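You operate a simulated robot arm through the tools that you are given. There is no shell and no other tool. Be economical: measure what you need, move in short steps, check, and stop when the job is done.

Carry out the task below with a simulated robot arm. There is one attempt and no reset: what you move stays moved.

TASK
Put things in order on the beech table. At the end: the blue clothes peg from the beech table stands where the grey paper ball stood; the white socks from the beech table stands on top of the blue hardback book (marked "LAKES"); the green small towel from the beech table stands where the white socks stood; the grey paper ball from the beech table is on the brown carton; whatever was shut is shut again. Leave all else as you found it, and nothing knocked over.
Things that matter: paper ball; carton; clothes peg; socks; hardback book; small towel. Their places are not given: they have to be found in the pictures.

It is judged by the outcome, as a careful person would: the job done as asked, and still so three seconds after it is handed in. It fails if anything else is knocked over, pushed out of place, dropped, spilled or broken.

THE ROBOT
A 7-joint arm with a two-finger parallel gripper, fixed in place. Base frame: the origin is at the foot of the arm, x ahead of it, y to its left, z up; the work surface is at about z = 850. Lengths are in mm, angles in rad, forces in N, time in s.
With the tool pointing down near the work surface it reaches from about 300 to 700 mm from the base axis. Its first joint turns from -1.152 to 1.152 rad. Payload 1.57 kg.
Tool frame: the origin (TCP) lies between the finger pads and is the grasp point; the fingertips stand 30 mm ahead of it; z points along the fingers, y is the line along which they close. The gripper opens to 110 mm. The fingers are 24 mm wide and 12 mm thick; the gripper's body (48 by 112 mm) begins 78 mm behind the TCP.
Orientation is that of the tool frame in the base frame, as [roll, pitch, yaw] about the fixed x, y, z axes, in that order (R = Rz(yaw) Ry(pitch) Rx(roll)). With the fingers straight down and closing along the base's y, the tool's x points along the base's -x, its y along +y and its z along -z.

THE INTERFACE
- The arm moves only by the tool servo_tool. Its argument "series" is a list of rows, each a list of 7 numbers: the turn, a rotation vector about the tool's x, y, z in rad, then the shift along the tool's x, y, z in mm, then the gripper command, from -1 (shut) to 1 (fully open), values between in proportion. In form: [[wx, wy, wz, dx, dy, dz, gripper], ...]. A call has 1 to 20 rows; each row shifts and turns the commanded pose from where the row before left it, along the tool's axes as they then stand. A row lasts 0.2 s, in which the tool goes at most 50 mm and 0.15 rad; a call with a longer step from one row to the next is refused whole, and so is a gripper value outside its range. A pose out of reach is approached as far as the arm can. The call stops where the force on the tool passes 40 N (or 10 N more than at its start, if that is more) or the arm is blocked; 0.2 s more then pass. The fingers move at their own pace (about 108 mm/s each) and stop on an object; they squeeze with about 31 N. The grip force told is the motor's: it shows also when the fingers shut on nothing. Time passes only in rows, and 0.2 s behind the last, so rows that do not move let the fingers close. It gives the time, the measured TCP pose, the force on the tool (base axes), the opening and the grip force at its end, in the units of the frame above (readings bear some noise).
- Cameras (640 x 400 px; columns grow to the right, rows downward): "scene" is fixed at [162.1, -393.9, 1393]; the picture's right is [0.79, -0.62, 0.00], its down [-0.40, -0.51, -0.76] and it looks along [0.47, 0.59, -0.65] (base axes); focal length 373 px, centre (320, 200). "wrist" rides on the gripper at [-36, 0, -80] in the tool frame; the picture's right is [0.00, -1.00, 0.00], its down [0.97, 0.00, -0.24] and it looks along [0.24, 0.00, 0.97] (tool axes); focal length 218 px, centre (320, 200).
- camera(camera): a new picture of that camera. No time passes.
- probe_pixels(camera, pixels): for up to 12 pixels [column, row] of the newest picture of that camera ("zoom" is the newest enlarged one), the place [x, y, z] in the base frame of the surface seen there, good to about 3 mm. No time passes.
- enlarge(camera, box): a new picture of the part [left, top, right, bottom] of that camera's present view, enlarged. No time passes.
- sign_off(): hands the job in; it is judged then, once.

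Work in short steps. Measure before you move; look again where a grasp or a placing could have gone wrong, and mend it. You have 80 turns and 34 pictures in all, those below and enlarged ones among them. Open the gripper and draw the arm clear of the work before you hand the job in, unless the task says otherwise; then end with one line.

The tools are called after "Call:" as a command line: name --pt "numbers of a row" for each row, then --argument value for the rest, lists and objects as JSON in quotes. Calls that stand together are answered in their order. servo_tool: Moves the arm, as the interface text tells. Its arguments: {"type":"object","properties":{"series":{"type":"array","items":{"type":"array","items":{"type":"number"}}}},"required":["series"]} The other tools are called the same way: camera (camera) takes a picture; probe_pixels (camera, pixels) gives the place of the surface under pixels of a picture; enlarge (camera, box) takes an enlarged picture of a part of a camera's view; sign_off () hands the job in.

At the start:

```text
time: 0.0
position: [424.4, -194.2, 1160.5]
tool_rot: [3.141, 0.0, -3.14]
wrist_force: [-1.2, -0.5, 0.3]
gripper_width: 110.0
grip_force: 0.0
```

scene: 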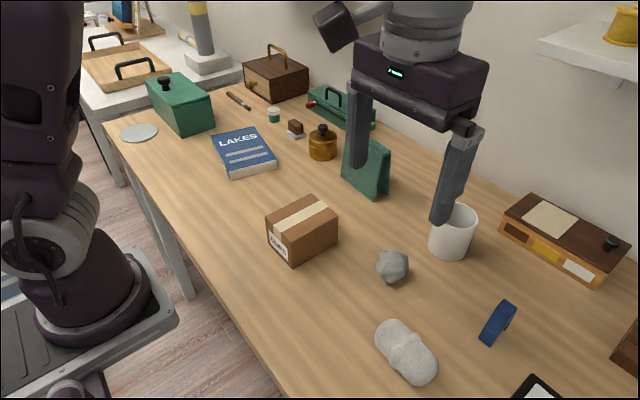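
wrist: 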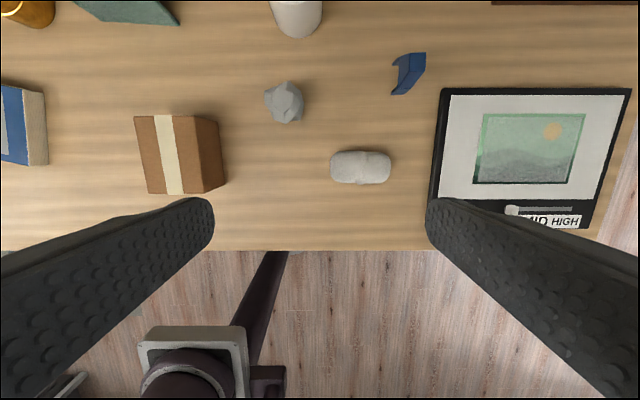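

The scene shows the peg (497,322), socks (406,351), ball (392,266), carton (302,230), book (243,152) and a green item (367,165) that may be the towel. I'll enlarge and probe these.

Call:
enlarge --camera "scene" --box '[200, 60, 400, 200]'

Call:
enlarge --camera "scene" --box '[340, 230, 560, 400]'

Call:
probe_pixels --camera "scene" --pixels '[[392, 262], [404, 348], [498, 318], [308, 208], [243, 148], [367, 165], [378, 145], [366, 190], [385, 196], [345, 178], [490, 340], [510, 305]]'

Call:
probe_pixels --camera "wrist" --pixels '[[286, 100], [268, 98], [302, 105], [286, 84], [288, 122], [334, 168], [389, 168], [361, 152], [361, 182], [397, 90], [405, 70], [420, 57]]'

```text
2.86 times, centred on (300, 130) of scene
```

zoom: 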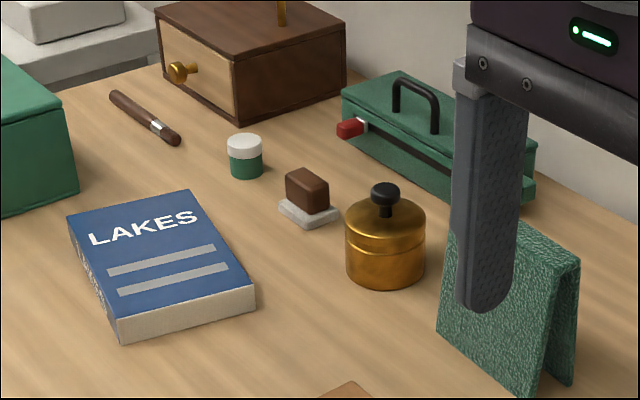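

```text
2.35 times, centred on (450, 315) of scene
```

zoom: 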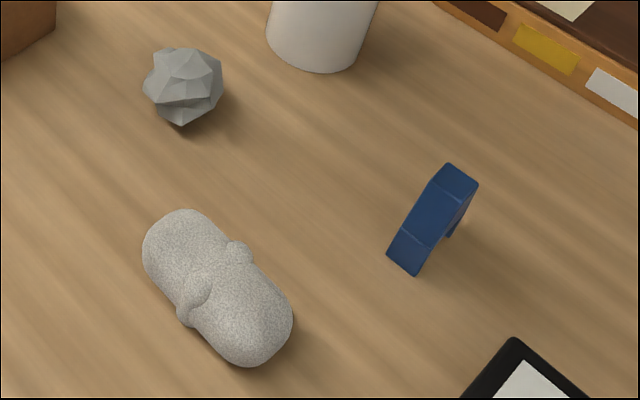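

```text
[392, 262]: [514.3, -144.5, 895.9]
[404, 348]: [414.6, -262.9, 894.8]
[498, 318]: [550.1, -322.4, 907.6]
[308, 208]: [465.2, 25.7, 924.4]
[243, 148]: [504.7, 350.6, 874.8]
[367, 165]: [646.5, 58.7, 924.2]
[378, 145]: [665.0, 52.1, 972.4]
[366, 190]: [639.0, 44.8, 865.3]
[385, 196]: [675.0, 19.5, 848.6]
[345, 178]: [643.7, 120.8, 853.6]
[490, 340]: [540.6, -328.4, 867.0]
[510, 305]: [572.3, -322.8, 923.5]
```

```text
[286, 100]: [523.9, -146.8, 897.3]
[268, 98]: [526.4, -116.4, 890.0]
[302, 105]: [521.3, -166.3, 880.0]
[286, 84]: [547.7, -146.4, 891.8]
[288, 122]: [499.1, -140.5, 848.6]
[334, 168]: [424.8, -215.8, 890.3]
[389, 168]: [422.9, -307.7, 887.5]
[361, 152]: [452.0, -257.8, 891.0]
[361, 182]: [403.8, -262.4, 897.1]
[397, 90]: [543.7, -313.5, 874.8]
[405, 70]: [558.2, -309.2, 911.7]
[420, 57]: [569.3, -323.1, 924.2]
```

The ball is near (522,-143), top about 897. I'll move above it, partly open, for a closer look.

Call:
servo_tool --pt "0 0 0 -40 20 30 0.6" --pt "0 0 0 -40 20 30 0.6" --pt "0 0 0 -18 10 30 0.6" --pt "0 0 0 0 0 30 0.6" --pt "0 0 0 0 0 0 0.6"

Call:
camera --camera "wrist"

Call:
probe_pixels --camera "scene" --pixels '[[267, 215], [310, 197], [337, 217], [293, 240], [214, 136], [256, 129], [275, 162], [229, 174], [431, 240], [470, 240], [355, 195], [390, 165]]'

```text
refused: row 1 steps farther than a row can; nothing moved
```

```text
29 pictures are left
```

wrist: 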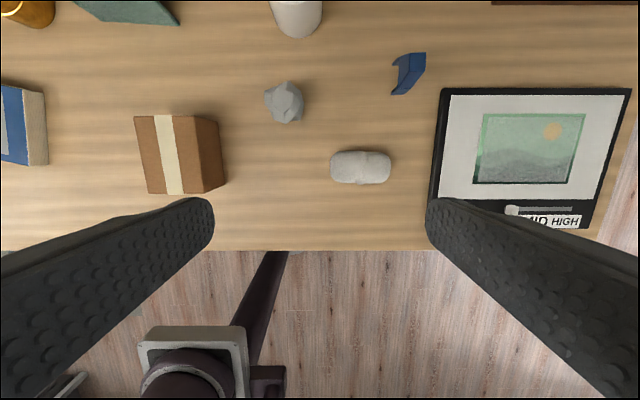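

```text
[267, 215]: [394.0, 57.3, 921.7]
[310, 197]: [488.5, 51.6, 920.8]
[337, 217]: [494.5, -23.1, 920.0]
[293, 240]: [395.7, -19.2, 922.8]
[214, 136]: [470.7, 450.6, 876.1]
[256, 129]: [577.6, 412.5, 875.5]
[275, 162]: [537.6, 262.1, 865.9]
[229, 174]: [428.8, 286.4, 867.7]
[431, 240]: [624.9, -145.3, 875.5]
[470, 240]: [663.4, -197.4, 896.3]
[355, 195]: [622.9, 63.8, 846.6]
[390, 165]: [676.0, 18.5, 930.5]
```

Step was too long; retry with shorter steps.

Call:
servo_tool --pt "0 0 0 -30 15 30 0.6" --pt "0 0 0 -30 15 30 0.6" --pt "0 0 0 -30 15 30 0.6" --pt "0 0 0 -9 6 30 0.6" --pt "0 0 0 0 0 0 0.6"

Call:
camera --camera "wrist"

```text
time: 1.2
position: [523.9, -142.4, 1039.9]
tool_rot: [-3.14, 0.0, 3.141]
wrist_force: [-0.2, 0.1, 0.9]
gripper_width: 88.1
grip_force: 0.1
```

```text
28 pictures are left
```

wrist: 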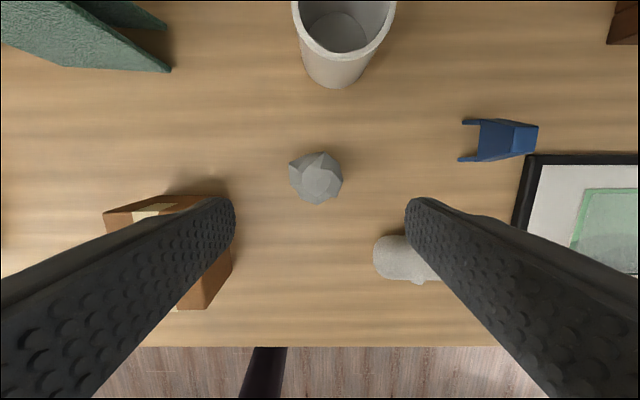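

Call:
probe_pixels --camera "wrist" --pixels '[[316, 155], [316, 178], [318, 200], [293, 175], [340, 180], [465, 122], [465, 158], [482, 122], [482, 158], [512, 125], [534, 130], [530, 152]]'

```text
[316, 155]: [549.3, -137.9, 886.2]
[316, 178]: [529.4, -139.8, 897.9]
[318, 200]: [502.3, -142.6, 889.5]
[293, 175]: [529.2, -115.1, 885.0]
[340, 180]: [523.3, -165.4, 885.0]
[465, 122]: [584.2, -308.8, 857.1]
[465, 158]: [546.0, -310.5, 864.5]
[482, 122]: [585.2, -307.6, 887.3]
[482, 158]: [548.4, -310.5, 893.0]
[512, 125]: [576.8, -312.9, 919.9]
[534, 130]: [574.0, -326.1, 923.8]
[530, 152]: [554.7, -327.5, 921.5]
```

Ball centre is about (525,-141), z 873. I'll descend to z 885 (tips at 855) and close.

Call:
servo_tool --pt "0 0 0 -1 1 40 0.6" --pt "0 0 0 0 0 40 0.6" --pt "0 0 0 0 0 40 0.6" --pt "0 0 0 0 0 35 0.6" --pt "0 0 0 0 0 0 0.6" --pt "0 0 0 0 0 0 -1" --pt "0 0 0 0 0 0 -1" --pt "0 0 0 0 0 0 -1"

```text
time: 3.0
position: [523.4, -143.6, 885.6]
tool_rot: [-3.141, -0.001, 3.141]
wrist_force: [0.1, 1.0, 0.8]
gripper_width: 51.6
grip_force: 31.3
```

Gripped (51.6 mm). Lift, carry over the carton centre (444,17) and lower to about 962.

Call:
servo_tool --pt "0 0 0 0 0 -30 -1" --pt "0 0 0 0 0 -45 -1" --pt "0 0 0 0 0 -45 -1" --pt "0 0 0 20 40 0 -1" --pt "0 0 0 20 40 0 -1" --pt "0 0 0 20 40 0 -1" --pt "0 0 0 20 40 0 -1" --pt "0 0 0 0 0 0 -1" --pt "0 0 0 0 0 20 -1" --pt "0 0 0 0 0 17 -1" --pt "0 0 0 0 0 0 -1"

Call:
camera --camera "scene"

```text
time: 5.4
position: [442.1, 18.3, 968.5]
tool_rot: [3.141, -0.001, -3.142]
wrist_force: [1.0, 0.3, -0.5]
gripper_width: 51.7
grip_force: 31.2
```

```text
27 pictures are left
```

scene: 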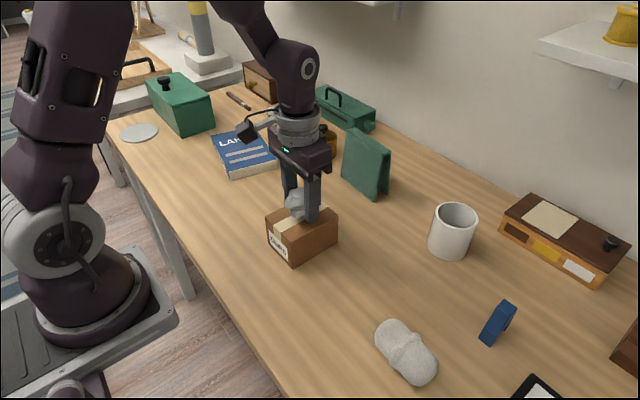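

Now lower slowly to ~960 and check force.

Call:
servo_tool --pt "0 0 0 0 0 4 -1" --pt "0 0 0 0 0 2 -1" --pt "0 0 0 0 0 0 -1"

```text
time: 6.2
position: [443.0, 17.5, 961.9]
tool_rot: [-3.141, 0.0, -3.141]
wrist_force: [-0.3, 0.0, -0.1]
gripper_width: 51.4
grip_force: 31.0
```

Call:
servo_tool --pt "0 0 0 0 0 1.5 -1" --pt "0 0 0 0 0 0 -1"

Call:
enlarge --camera "scene" --box '[250, 160, 350, 270]'

```text
time: 6.8
position: [444.0, 17.4, 959.9]
tool_rot: [-3.14, 0.0, 3.14]
wrist_force: [-0.5, 0.1, 0.6]
gripper_width: 51.6
grip_force: 31.2
```

```text
3.64 times, centred on (300, 215) of scene
```

zoom: 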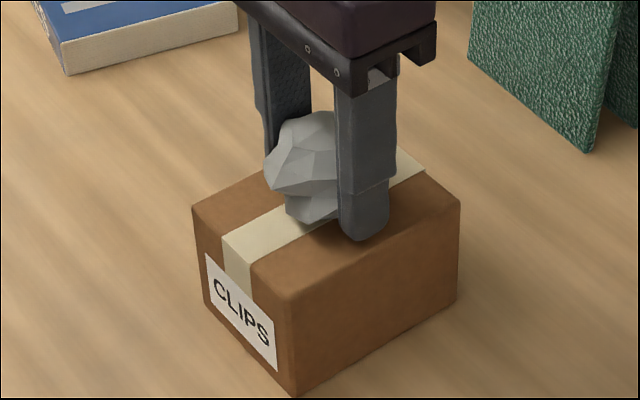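

Near contact but not yet; lower in 1 mm steps.

Call:
servo_tool --pt "0 0 0 0 0 1 -1" --pt "0 0 0 0 0 1 -1" --pt "0 0 0 0 0 0 -1"

```text
time: 7.6
position: [443.5, 17.5, 960.1]
tool_rot: [-3.14, 0.002, 3.141]
wrist_force: [-1.0, 1.0, 27.6]
gripper_width: 51.5
grip_force: 30.8
```

Contact. Ease up 1.5 mm and open gently, then rise.

Call:
servo_tool --pt "0 0 0 0 0 -1.5 -1" --pt "0 0 0 0 0 0 -0.03" --pt "0 0 0 0 0 0 0.1" --pt "0 0 0 0 0 0 0.4" --pt "0 0 0 0 0 0 0.4" --pt "0 0 0 0 0 -20 0.5" --pt "0 0 0 0 0 -40 0.5" --pt "0 0 0 0 0 -40 0.5" --pt "0 0 0 0 0 0 0.5"

Call:
camera --camera "wrist"

```text
time: 9.6
position: [443.8, 18.6, 1060.3]
tool_rot: [3.141, -0.001, -3.141]
wrist_force: [-0.6, -0.7, 0.2]
gripper_width: 82.4
grip_force: 0.0
```

```text
25 pictures are left
```

wrist: 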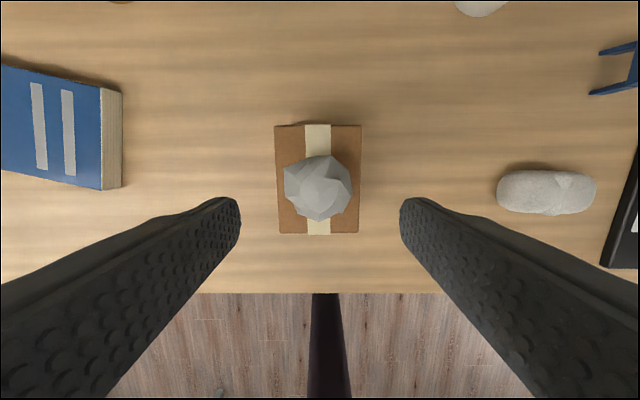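

Ball rests on the carton. Now move above the peg (~(565,-318)).

Call:
servo_tool --pt "0 0 0 -15 -42 0 0.3" --pt "0 0 0 -15 -42 0 0.1" --pt "0 0 0 -15 -42 0 0.1" --pt "0 0 0 -15 -42 0 0.1" --pt "0 0 0 -15 -42 0 0.1" --pt "0 0 0 -15 -42 0 0.1" --pt "0 0 0 -15 -42 0 0.1" --pt "0 0 0 -15 -42 0 0.1" --pt "0 0 0 0 0 0 0.1"

Call:
camera --camera "wrist"

```text
time: 11.6
position: [564.3, -317.1, 1059.1]
tool_rot: [3.141, -0.001, -3.142]
wrist_force: [-0.4, -0.4, 1.3]
gripper_width: 60.4
grip_force: 0.0
```

```text
24 pictures are left
```

wrist: 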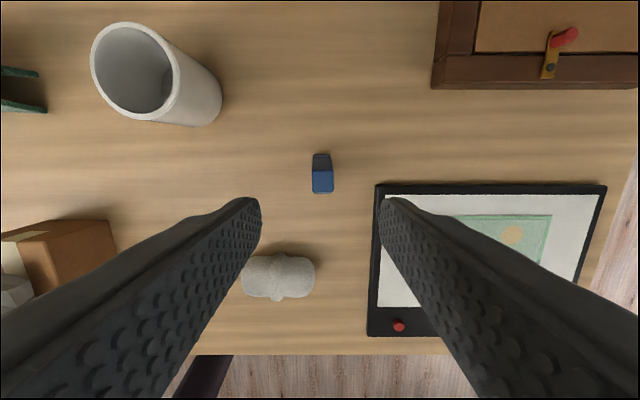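

Call:
probe_pixels --camera "wrist" --pixels '[[314, 157], [330, 155], [313, 172], [332, 171], [314, 190], [333, 190], [322, 181], [322, 162], [380, 190], [368, 330], [372, 260]]'

Call:
enlarge --camera "wrist" --box '[290, 140, 354, 204]'

```text
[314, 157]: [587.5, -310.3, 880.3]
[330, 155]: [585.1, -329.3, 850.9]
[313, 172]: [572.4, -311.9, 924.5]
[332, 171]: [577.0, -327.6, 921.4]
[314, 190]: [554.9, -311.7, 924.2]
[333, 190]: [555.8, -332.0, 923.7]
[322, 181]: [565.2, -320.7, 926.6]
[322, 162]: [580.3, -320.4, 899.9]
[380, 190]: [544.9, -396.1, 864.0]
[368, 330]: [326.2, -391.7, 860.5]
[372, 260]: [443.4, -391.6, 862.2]
```

```text
6.25 times, centred on (322, 172) of wrist
```

zoom: 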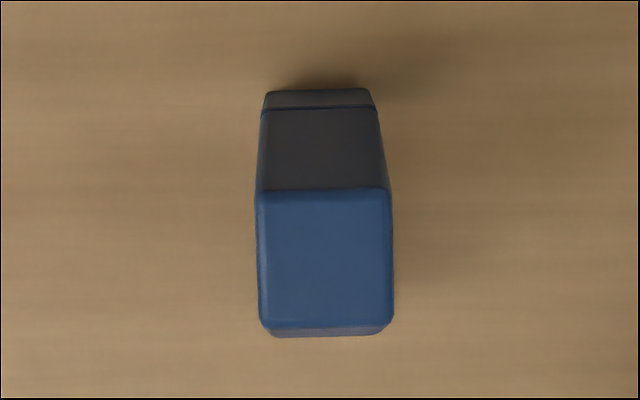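

Peg is aligned, centre (565,-320), 20 mm thick, top 924. Descend to z 903 and grip.

Call:
servo_tool --pt "0 0 0 -1 -3 40 0.1" --pt "0 0 0 0 0 40 0.1" --pt "0 0 0 0 0 40 0.1" --pt "0 0 0 0 0 35 0.1" --pt "0 0 0 0 0 0 0.1" --pt "0 0 0 0 0 0 -1" --pt "0 0 0 0 0 0 -1" --pt "0 0 0 0 0 0 -1"

```text
time: 13.4
position: [564.6, -320.4, 906.7]
tool_rot: [3.141, -0.002, -3.14]
wrist_force: [0.3, -1.4, -0.5]
gripper_width: 20.9
grip_force: 31.1
```

Gripped. Lift 40, carry to (525,-141), and lower back nearly to the same height.

Call:
servo_tool --pt "0 0 0 0 0 -30 -1" --pt "0 0 0 0 0 -20 -1" --pt "0 0 0 8 36 0 -1" --pt "0 0 0 8 36 0 -1" --pt "0 0 0 8 36 0 -1" --pt "0 0 0 8 36 0 -1" --pt "0 0 0 8 35 0 -1" --pt "0 0 0 0 0 0 -1" --pt "0 0 0 0 0 30 -1" --pt "0 0 0 0 0 15 -1" --pt "0 0 0 0 0 3 -1" --pt "0 0 0 0 0 0 -1"

```text
time: 16.0
position: [524.4, -141.8, 907.5]
tool_rot: [-3.14, 0.0, -3.142]
wrist_force: [0.6, 0.2, -0.6]
gripper_width: 20.6
grip_force: 31.1
```

Call:
servo_tool --pt "0 0 0 0 0 1 -1" --pt "0 0 0 0 0 1 -1" --pt "0 0 0 0 0 0 -1"

```text
time: 16.8
position: [525.2, -141.6, 906.2]
tool_rot: [3.141, 0.001, -3.141]
wrist_force: [-1.3, 0.5, 13.5]
gripper_width: 21.0
grip_force: 30.8
```

Contact at 13 N. Ease, release and rise.

Call:
servo_tool --pt "0 0 0 0 0 -0.7 -1" --pt "0 0 0 0 0 0 -0.55" --pt "0 0 0 0 0 0 -0.4" --pt "0 0 0 0 0 0 0.0" --pt "0 0 0 0 0 0 0.0" --pt "0 0 0 0 0 -30 0.0" --pt "0 0 0 0 0 -40 0.0" --pt "0 0 0 0 0 -40 0.0" --pt "0 0 0 0 0 -40 0.2" --pt "0 0 0 0 0 0 0.2"

Call:
camera --camera "wrist"

```text
time: 19.0
position: [524.9, -142.5, 1058.0]
tool_rot: [3.141, 0.001, 3.141]
wrist_force: [0.4, -0.2, 0.7]
gripper_width: 66.0
grip_force: 0.1
```

```text
22 pictures are left
```

wrist: 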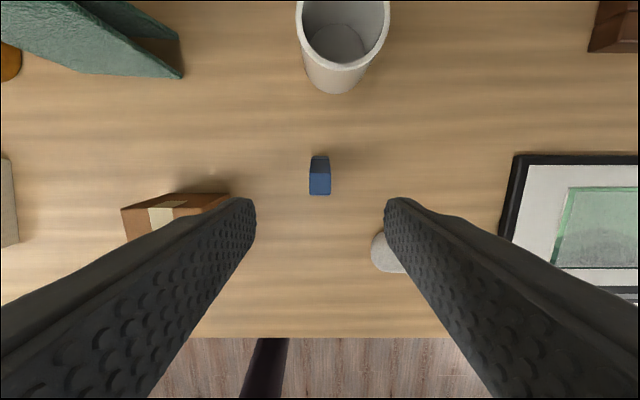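

Peg stands at the ball's former place. Go above the socks (~(425,-262)) and turn the gripper 90° to close along x.

Call:
servo_tool --pt "0 0 0 25 -30 0 0.5" --pt "0 0 0 25 -30 0 0.5" --pt "0 0 0 25 -30 0 0.5" --pt "0 0 0 25 -30 0 0.5" --pt "0 0 0.1428 0 0 0 0.5" --pt "0 0 0.1428 0 0 0 0.5" --pt "0 0 0.1428 0 0 0 0.5" --pt "0 0 0.1428 0 0 0 0.5" --pt "0 0 0.1428 0 0 0 0.5" --pt "0 0 0.1428 0 0 0 0.5" --pt "0 0 0.1428 0 0 0 0.5" --pt "0 0 0.1428 0 0 0 0.5" --pt "0 0 0.1428 0 0 0 0.5" --pt "0 0 0.1428 0 0 0 0.5" --pt "0 0 0.1428 0 0 0 0.5" --pt "0 0 0 0 0 0 0.5"

Call:
camera --camera "wrist"

```text
time: 22.4
position: [424.8, -261.7, 1055.6]
tool_rot: [-3.14, -0.001, 1.569]
wrist_force: [0.5, -0.1, 0.1]
gripper_width: 82.5
grip_force: 0.1
```

```text
21 pictures are left
```

wrist: 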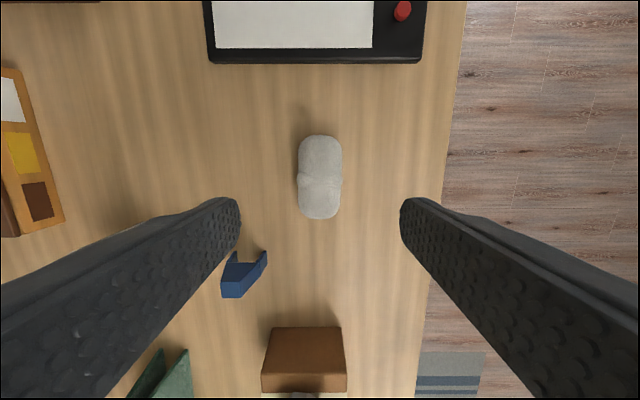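

Call:
probe_pixels --camera "wrist" --pixels '[[320, 138], [320, 160], [320, 182], [320, 215], [301, 155], [339, 155], [301, 200], [338, 200], [297, 178], [342, 184]]'

```text
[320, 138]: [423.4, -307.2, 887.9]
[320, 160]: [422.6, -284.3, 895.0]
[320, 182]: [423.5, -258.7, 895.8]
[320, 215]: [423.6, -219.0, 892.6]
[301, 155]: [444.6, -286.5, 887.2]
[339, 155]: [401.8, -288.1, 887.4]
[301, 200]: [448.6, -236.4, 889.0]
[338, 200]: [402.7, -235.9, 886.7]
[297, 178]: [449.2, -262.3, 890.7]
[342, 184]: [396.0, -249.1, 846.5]
```

Socks centre (424,-261), ~50 wide, top 896. Descend to 884 and grip.

Call:
servo_tool --pt "0 0 0 0 0 45 0.5" --pt "0 0 0 0 0 45 0.5" --pt "0 0 0 0 0 45 0.5" --pt "0 0 0 0 0 35 0.5" --pt "0 0 0 0 0 0 0.5" --pt "0 0 0 0 0 0 -1" --pt "0 0 0 0 0 0 -1" --pt "0 0 0 0 0 0 -1" --pt "0 0 0 0 0 0 -1"

```text
time: 24.4
position: [424.5, -262.5, 886.3]
tool_rot: [3.14, 0.0, 1.571]
wrist_force: [0.1, 0.1, 0.8]
gripper_width: 51.5
grip_force: 31.2
```

Gripped. Lift to ~1060 and carry above the book (503,353).

Call:
servo_tool --pt "0 0 0 0 0 -30 -1" --pt "0 0 0 0 0 -48 -1" --pt "0 0 0 0 0 -48 -1" --pt "0 0 0 0 0 -48 -1" --pt "0 0 0 41 5.3 0 -1" --pt "0 0 0 41 5.3 0 -1" --pt "0 0 0 41 5.3 0 -1" --pt "0 0 0 41 5.3 0 -1" --pt "0 0 0 41 5.3 0 -1" --pt "0 0 0 41 5.3 0 -1" --pt "0 0 0 41 5.3 0 -1" --pt "0 0 0 41 5.3 0 -1" --pt "0 0 0 41 5.3 0 -1" --pt "0 0 0 41 5.3 0 -1" --pt "0 0 0 41 5.3 0 -1" --pt "0 0 0 41 5.3 0 -1" --pt "0 0 0 41 5.3 0 -1" --pt "0 0 0 41 5.3 0 -1" --pt "0 0 0 41 5.3 0 -1" --pt "0 0 0 0 0 0 -1"

Call:
camera --camera "scene"

Call:
camera --camera "wrist"

```text
time: 28.6
position: [503.4, 352.9, 1060.1]
tool_rot: [3.141, 0.0, 1.572]
wrist_force: [-0.2, 0.2, -0.9]
gripper_width: 50.9
grip_force: 30.9
```

```text
20 pictures are left
```

scene: 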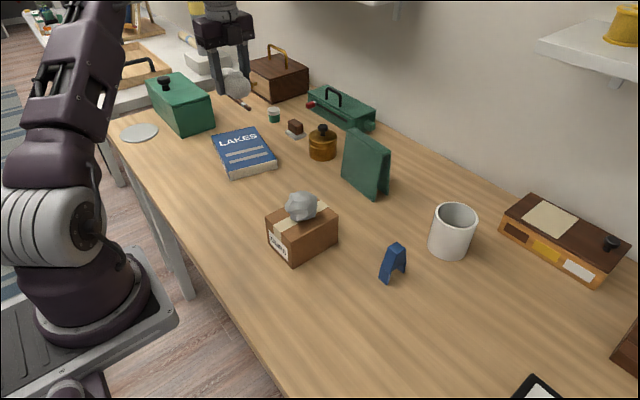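

```text
19 pictures are left
```

wrist: 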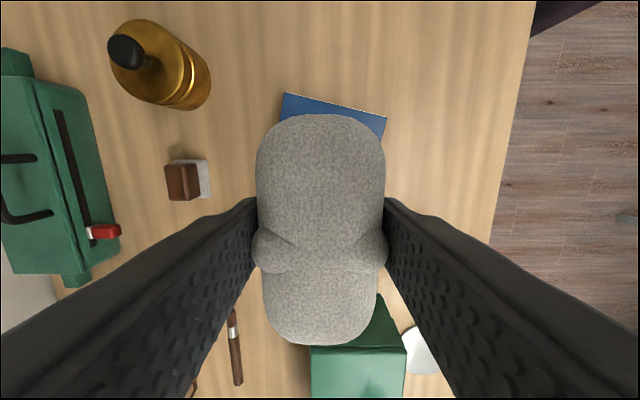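

Call:
probe_pixels --camera "scene" --pixels '[[216, 137], [253, 130], [272, 160], [231, 172], [243, 150], [147, 80], [183, 105], [212, 98], [187, 135], [213, 128], [165, 82]]'

Call:
probe_pixels --camera "wrist" --pixels '[[286, 97], [383, 119], [284, 116], [320, 120], [320, 338], [270, 200], [375, 200], [315, 350], [395, 348], [405, 350]]'

```text
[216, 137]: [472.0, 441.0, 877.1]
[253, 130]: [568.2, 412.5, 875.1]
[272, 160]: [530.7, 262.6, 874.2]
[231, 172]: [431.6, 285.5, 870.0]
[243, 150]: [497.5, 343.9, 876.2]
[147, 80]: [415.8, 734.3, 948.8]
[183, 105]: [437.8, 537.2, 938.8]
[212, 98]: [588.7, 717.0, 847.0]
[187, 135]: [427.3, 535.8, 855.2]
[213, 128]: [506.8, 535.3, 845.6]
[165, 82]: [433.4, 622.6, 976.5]
```

```text
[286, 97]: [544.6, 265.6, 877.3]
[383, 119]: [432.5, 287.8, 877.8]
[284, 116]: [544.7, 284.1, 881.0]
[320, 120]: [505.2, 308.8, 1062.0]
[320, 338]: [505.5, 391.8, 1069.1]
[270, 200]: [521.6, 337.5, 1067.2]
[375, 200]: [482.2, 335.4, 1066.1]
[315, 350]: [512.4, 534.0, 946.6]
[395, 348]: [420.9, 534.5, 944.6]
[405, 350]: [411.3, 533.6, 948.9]
```

Book centre (505,353), top 876. Lower socks to TCP ~917, then creep.

Call:
servo_tool --pt "0 0 0 0 2 40 -1" --pt "0 0 0 0 0 40 -1" --pt "0 0 0 0 0 40 -1" --pt "0 0 0 0 0 20 -1" --pt "0 0 0 0 0 3 -1" --pt "0 0 0 0 0 0 -1"

Call:
servo_tool --pt "0 0 0 0 0 1 -1" --pt "0 0 0 0 0 1 -1" --pt "0 0 0 0 0 0 -1"

```text
time: 30.0
position: [505.6, 353.3, 919.2]
tool_rot: [-3.141, 0.0, 1.572]
wrist_force: [-1.2, 0.2, -0.2]
gripper_width: 51.1
grip_force: 30.4
```

```text
time: 30.8
position: [506.4, 354.5, 914.8]
tool_rot: [-3.141, -0.001, 1.571]
wrist_force: [0.6, 0.6, 0.1]
gripper_width: 51.4
grip_force: 30.8
```

Call:
servo_tool --pt "0 0 0 0 0 1 -1" --pt "0 0 0 0 0 0 -1"

```text
time: 31.4
position: [506.2, 353.2, 914.6]
tool_rot: [-3.141, 0.0, 1.569]
wrist_force: [-0.4, 0.7, -0.3]
gripper_width: 51.5
grip_force: 30.9
```

Call:
servo_tool --pt "0 0 0 0 0 1 -1" --pt "0 0 0 0 0 0.7 -1" --pt "0 0 0 0 0 0 -1"

```text
time: 32.2
position: [507.7, 353.4, 913.5]
tool_rot: [3.139, 0.0, 1.571]
wrist_force: [-1.9, -1.8, 13.2]
gripper_width: 51.3
grip_force: 31.0
```

Contact (13 N). Release gently and rise.

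Call:
servo_tool --pt "0 0 0 0 0 -0.7 -1" --pt "0 0 0 0 0 0 -0.03" --pt "0 0 0 0 0 0 0.1" --pt "0 0 0 0 0 0 0.3" --pt "0 0 0 0 0 0 0.3" --pt "0 0 0 0 0 -30 0.3" --pt "0 0 0 0 0 -45 0.3" --pt "0 0 0 0 0 -45 0.3" --pt "0 0 0 0 0 -30 0.3" --pt "0 0 0 0 0 0 0.3"

Call:
camera --camera "wrist"

Call:
enlarge --camera "scene" --box '[260, 80, 420, 220]'

```text
time: 34.4
position: [506.2, 354.0, 1065.8]
tool_rot: [-3.141, -0.002, 1.572]
wrist_force: [0.8, 0.1, 0.0]
gripper_width: 71.7
grip_force: 0.2
```

```text
18 pictures are left
```

wrist: 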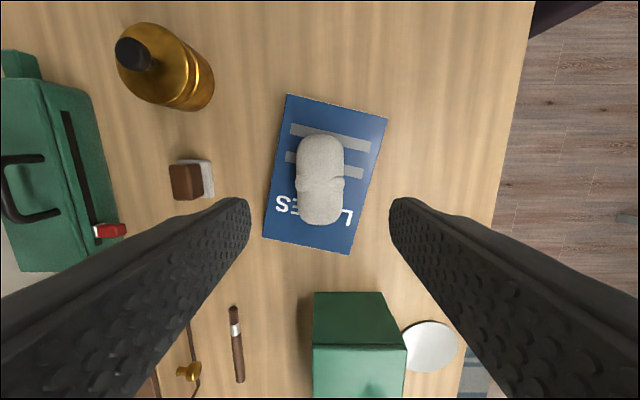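

```text
2.86 times, centred on (340, 150) of scene
```

zoom: 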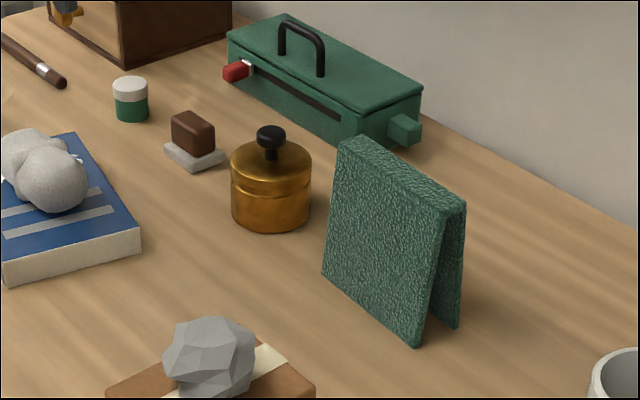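

Socks rest on the book. Now measure the towel.

Call:
probe_pixels --camera "zoom" --pixels '[[342, 145], [364, 139], [464, 203], [448, 210], [400, 178], [326, 275], [415, 343], [420, 330], [457, 324], [437, 300], [455, 290], [380, 250]]'

```text
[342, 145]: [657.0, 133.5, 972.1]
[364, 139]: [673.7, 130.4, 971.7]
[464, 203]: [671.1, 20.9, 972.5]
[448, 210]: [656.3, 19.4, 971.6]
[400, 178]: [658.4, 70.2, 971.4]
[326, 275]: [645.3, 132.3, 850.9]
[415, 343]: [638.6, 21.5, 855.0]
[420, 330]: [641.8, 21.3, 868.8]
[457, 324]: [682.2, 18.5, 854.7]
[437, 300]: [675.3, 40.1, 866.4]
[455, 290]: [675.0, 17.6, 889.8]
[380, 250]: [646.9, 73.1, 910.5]
```

Call:
probe_pixels --camera "scene" --pixels '[[420, 100], [450, 140], [345, 40], [395, 15], [560, 60], [345, 92], [370, 120], [322, 128]]'

Call:
servo_tool --pt "0 0 0 -40 20 0 0.3" --pt "0 0 0 -40 20 0 0.3" --pt "0 0 0 -40 20 0 0.3" --pt "0 0 0 -40 20 0 0.3" --pt "0 0 0 -40 20 0 0.3" --pt "0 0 0 -40 20 0 0.3" --pt "0 0 0 -38 20 0 0.3" --pt "0 0 0 0 0 0 0.3"

Call:
camera --camera "wrist"

```text
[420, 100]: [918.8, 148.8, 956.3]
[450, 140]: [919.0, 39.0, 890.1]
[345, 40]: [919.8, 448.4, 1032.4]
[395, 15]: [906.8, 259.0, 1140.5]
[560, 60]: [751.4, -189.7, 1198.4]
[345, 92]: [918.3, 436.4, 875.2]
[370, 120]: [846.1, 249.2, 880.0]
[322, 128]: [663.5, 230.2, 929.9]
```

```text
time: 36.2
position: [646.0, 74.4, 1063.8]
tool_rot: [-3.141, -0.001, 1.571]
wrist_force: [-0.9, 0.9, 0.7]
gripper_width: 71.5
grip_force: 0.0
```

```text
16 pictures are left
```

wrist: 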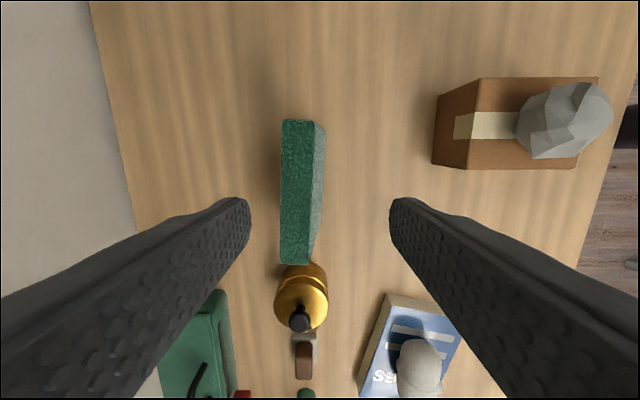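

Call:
probe_pixels --camera "wrist" --pixels '[[300, 124], [285, 125], [312, 125], [297, 190], [284, 190], [309, 190], [292, 258], [282, 258], [301, 258], [318, 190], [322, 150]]'

```text
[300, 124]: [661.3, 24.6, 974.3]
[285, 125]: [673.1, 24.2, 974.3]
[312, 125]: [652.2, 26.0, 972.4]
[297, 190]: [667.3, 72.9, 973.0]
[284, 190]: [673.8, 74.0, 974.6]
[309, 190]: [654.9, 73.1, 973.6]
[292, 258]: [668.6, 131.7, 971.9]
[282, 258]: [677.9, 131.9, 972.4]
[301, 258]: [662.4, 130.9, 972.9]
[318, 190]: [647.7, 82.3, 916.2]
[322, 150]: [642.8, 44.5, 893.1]
```

Ridge runs (663,25)→(669,131), centre (665.5,76). Align by 0.06 rad, centre, and descend to 940.

Call:
servo_tool --pt "0 0 0 1.5 19.5 0 0.3" --pt "0 0 0.062 0 0 0 0.3" --pt "0 0 0 0 0 35 0.3" --pt "0 0 0 0 0 40 0.3" --pt "0 0 0 0 0 30 0.3" --pt "0 0 0 0 0 19 0.3" --pt "0 0 0 0 0 0 0.3"

Call:
enlarge --camera "scene" --box '[300, 80, 440, 220]'

```text
time: 37.8
position: [657.2, 81.7, 935.4]
tool_rot: [-3.129, 0.012, 1.575]
wrist_force: [-0.9, -0.7, 0.0]
gripper_width: 71.5
grip_force: 0.0
out of reach, approached as far as the arm can: row 1, 2
```

```text
2.86 times, centred on (370, 150) of scene
```

zoom: 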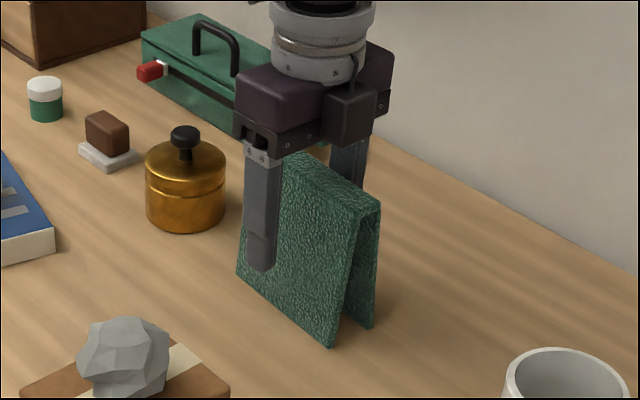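

Reach clamped it a little: at (657,82). Correct at this height to (665.5,76) with yaw.

Call:
servo_tool --pt "0 0 0.066 0 0 0 0.3" --pt "0 0 0 -5 8 0 0.3" --pt "0 0 0 0 0 0 0.3" --pt "0 0 0 0 0 0 0.3"

```text
time: 38.8
position: [665.0, 75.2, 936.3]
tool_rot: [-3.129, 0.012, 1.509]
wrist_force: [0.0, 0.3, 0.2]
gripper_width: 71.6
grip_force: 0.0
```

Position good; remove the ~0.017 rad tilt before gripping.

Call:
servo_tool --pt "-0.0126 0.012 0 0 0 0 0.3" --pt "0 0 0 0 0 0 0.3"

```text
time: 39.4
position: [665.4, 75.4, 936.3]
tool_rot: [3.141, 0.002, 1.51]
wrist_force: [-0.3, -0.3, -0.1]
gripper_width: 71.2
grip_force: 0.1
```

Vertical. Grip.

Call:
servo_tool --pt "0 0 0 0 0 0 0" --pt "0 0 0 0 0 0 -1" --pt "0 0 0 0 0 0 -1" --pt "0 0 0 0 0 0 -1"

```text
time: 40.4
position: [665.4, 75.3, 935.9]
tool_rot: [-3.141, 0.002, 1.51]
wrist_force: [0.1, 0.1, -0.3]
gripper_width: 36.4
grip_force: 31.0
```

Gripped (36 mm). Lift 30 mm, draw back toward the base, then rise, and check.

Call:
servo_tool --pt "0 0 0 0 0 -12 -1" --pt "0 0 0 0 0 -18 -1" --pt "0 0 0 -2 -30 -5 -1" --pt "0 0 0 -2 -30 -25 -1" --pt "0 0 0 -2 -30 -30 -1" --pt "0 0 0 0 0 -30 -1" --pt "0 0 0 0 0 -27 -1" --pt "0 0 0 0 0 0 -1"

Call:
camera --camera "scene"

```text
time: 42.2
position: [575.3, 74.6, 1084.0]
tool_rot: [-3.141, 0.003, 1.509]
wrist_force: [-0.4, -0.9, -1.2]
gripper_width: 36.6
grip_force: 31.3
```

```text
14 pictures are left
```

scene: 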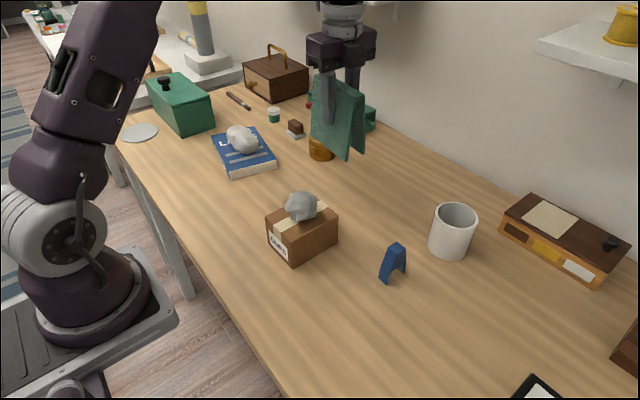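

Towel held cleanly. Carry to above the socks' former place (424,-261) and lower part way.

Call:
servo_tool --pt "0 0 0 -38.3 -14.4 0 -1" --pt "0 0 0 -38.3 -14.4 0 -1" --pt "0 0 0 -38.3 -14.4 0 -1" --pt "0 0 0 -38.3 -14.4 0 -1" --pt "0 0 0 -38.3 -14.4 0 -1" --pt "0 0 0 -38.3 -14.4 0 -1" --pt "0 0 0 -38.3 -14.4 0 -1" --pt "0 0 0 -38.3 -14.4 0 -1" --pt "0 0 0 -38.3 -14.4 0 -1" --pt "0 0 0 0 0 0 -1" --pt "0 0 0 0 0 40 -1" --pt "0 0 0 0 0 40 -1" --pt "0 0 0 0 0 40 -1" --pt "0 0 0 0 0 18 -1" --pt "0 0 0 0 0 0 -1"

Call:
camera --camera "scene"

```text
time: 45.4
position: [424.9, -261.1, 944.2]
tool_rot: [3.142, 0.001, 1.51]
wrist_force: [0.0, -0.1, -2.1]
gripper_width: 36.5
grip_force: 31.0
```

```text
13 pictures are left
```

scene: 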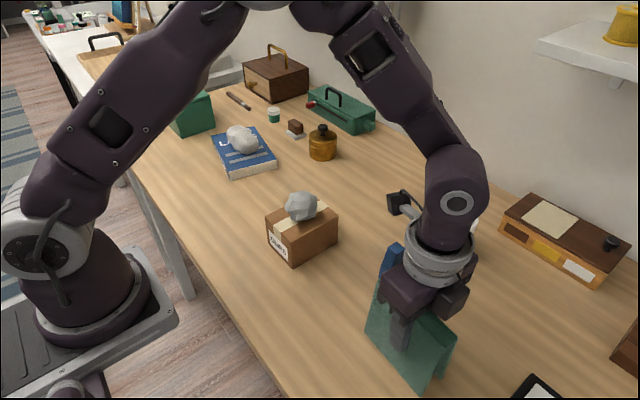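

Lower from 944 toward ~936.

Call:
servo_tool --pt "0 0 0 0 0 4 -1" --pt "0 0 0 0 0 2 -1" --pt "0 0 0 0 0 1 -1" --pt "0 0 0 0 0 0 -1"

```text
time: 46.4
position: [425.1, -261.0, 936.6]
tool_rot: [3.141, 0.001, 1.509]
wrist_force: [0.5, 0.9, -1.2]
gripper_width: 36.5
grip_force: 31.2
```

Call:
servo_tool --pt "0 0 0 0 0 1 -1" --pt "0 0 0 0 0 0.7 -1" --pt "0 0 0 0 0 0 -1"

```text
time: 47.2
position: [425.3, -262.1, 936.0]
tool_rot: [3.141, 0.002, 1.508]
wrist_force: [-1.1, 0.3, 0.4]
gripper_width: 36.3
grip_force: 30.9
```

Call:
servo_tool --pt "0 0 0 0 0 1 -1" --pt "0 0 0 0 0 0 -1"

```text
time: 47.8
position: [424.4, -261.3, 936.3]
tool_rot: [-3.141, 0.002, 1.51]
wrist_force: [-2.0, 4.1, 22.6]
gripper_width: 36.3
grip_force: 30.8
```

Contact. Ease 0.7 mm, release slowly, then rise.

Call:
servo_tool --pt "0 0 0 0 0 -0.7 -1" --pt "0 0 0 0 0 0 -0.3" --pt "0 0 0 0 0 0 -0.15" --pt "0 0 0 0 0 0 0.2" --pt "0 0 0 0 0 0 0.3" --pt "0 0 0 0 0 -20 0.3" --pt "0 0 0 0 0 -40 0.3" --pt "0 0 0 0 0 -45 0.3" --pt "0 0 0 0 0 -45 0.3" --pt "0 0 0 0 0 -45 0.3" --pt "0 0 0 40 0 0 0.3" --pt "0 0 0 45 0 0 0.3" --pt "0 0 0 45 0 0 0.3" --pt "0 0 0 45 0 0 0.3" --pt "0 0 0 45 0 0 0.3" --pt "0 0 0 45 0 0 0.3" --pt "0 0 0 0 0 0 0.3"

Call:
camera --camera "scene"

```text
time: 51.4
position: [441.7, 4.0, 1131.1]
tool_rot: [-3.14, 0.001, 1.51]
wrist_force: [0.6, -0.2, -1.0]
gripper_width: 71.6
grip_force: 0.0
```

```text
12 pictures are left
```

scene: 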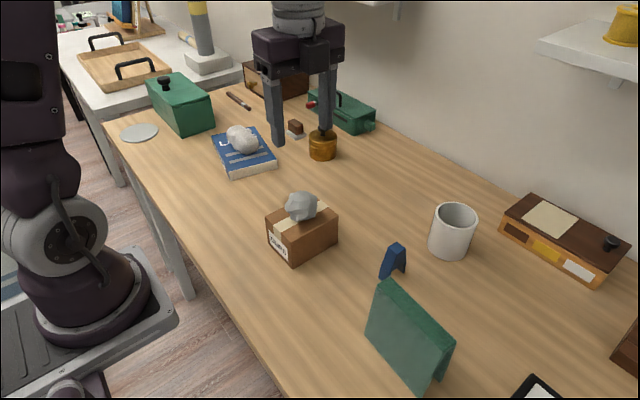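

Everything stands in its place, and the arm is clear with the gripper open. Handing in.

Call:
sign_off

```text
The job is handed in.
```

The job is done and handed in. The ball is on the carton, the peg stands where the ball was, the socks are on the "LAKES" book, and the towel stands where the socks were. Nothing was opened, and nothing else looked moved in the last picture.
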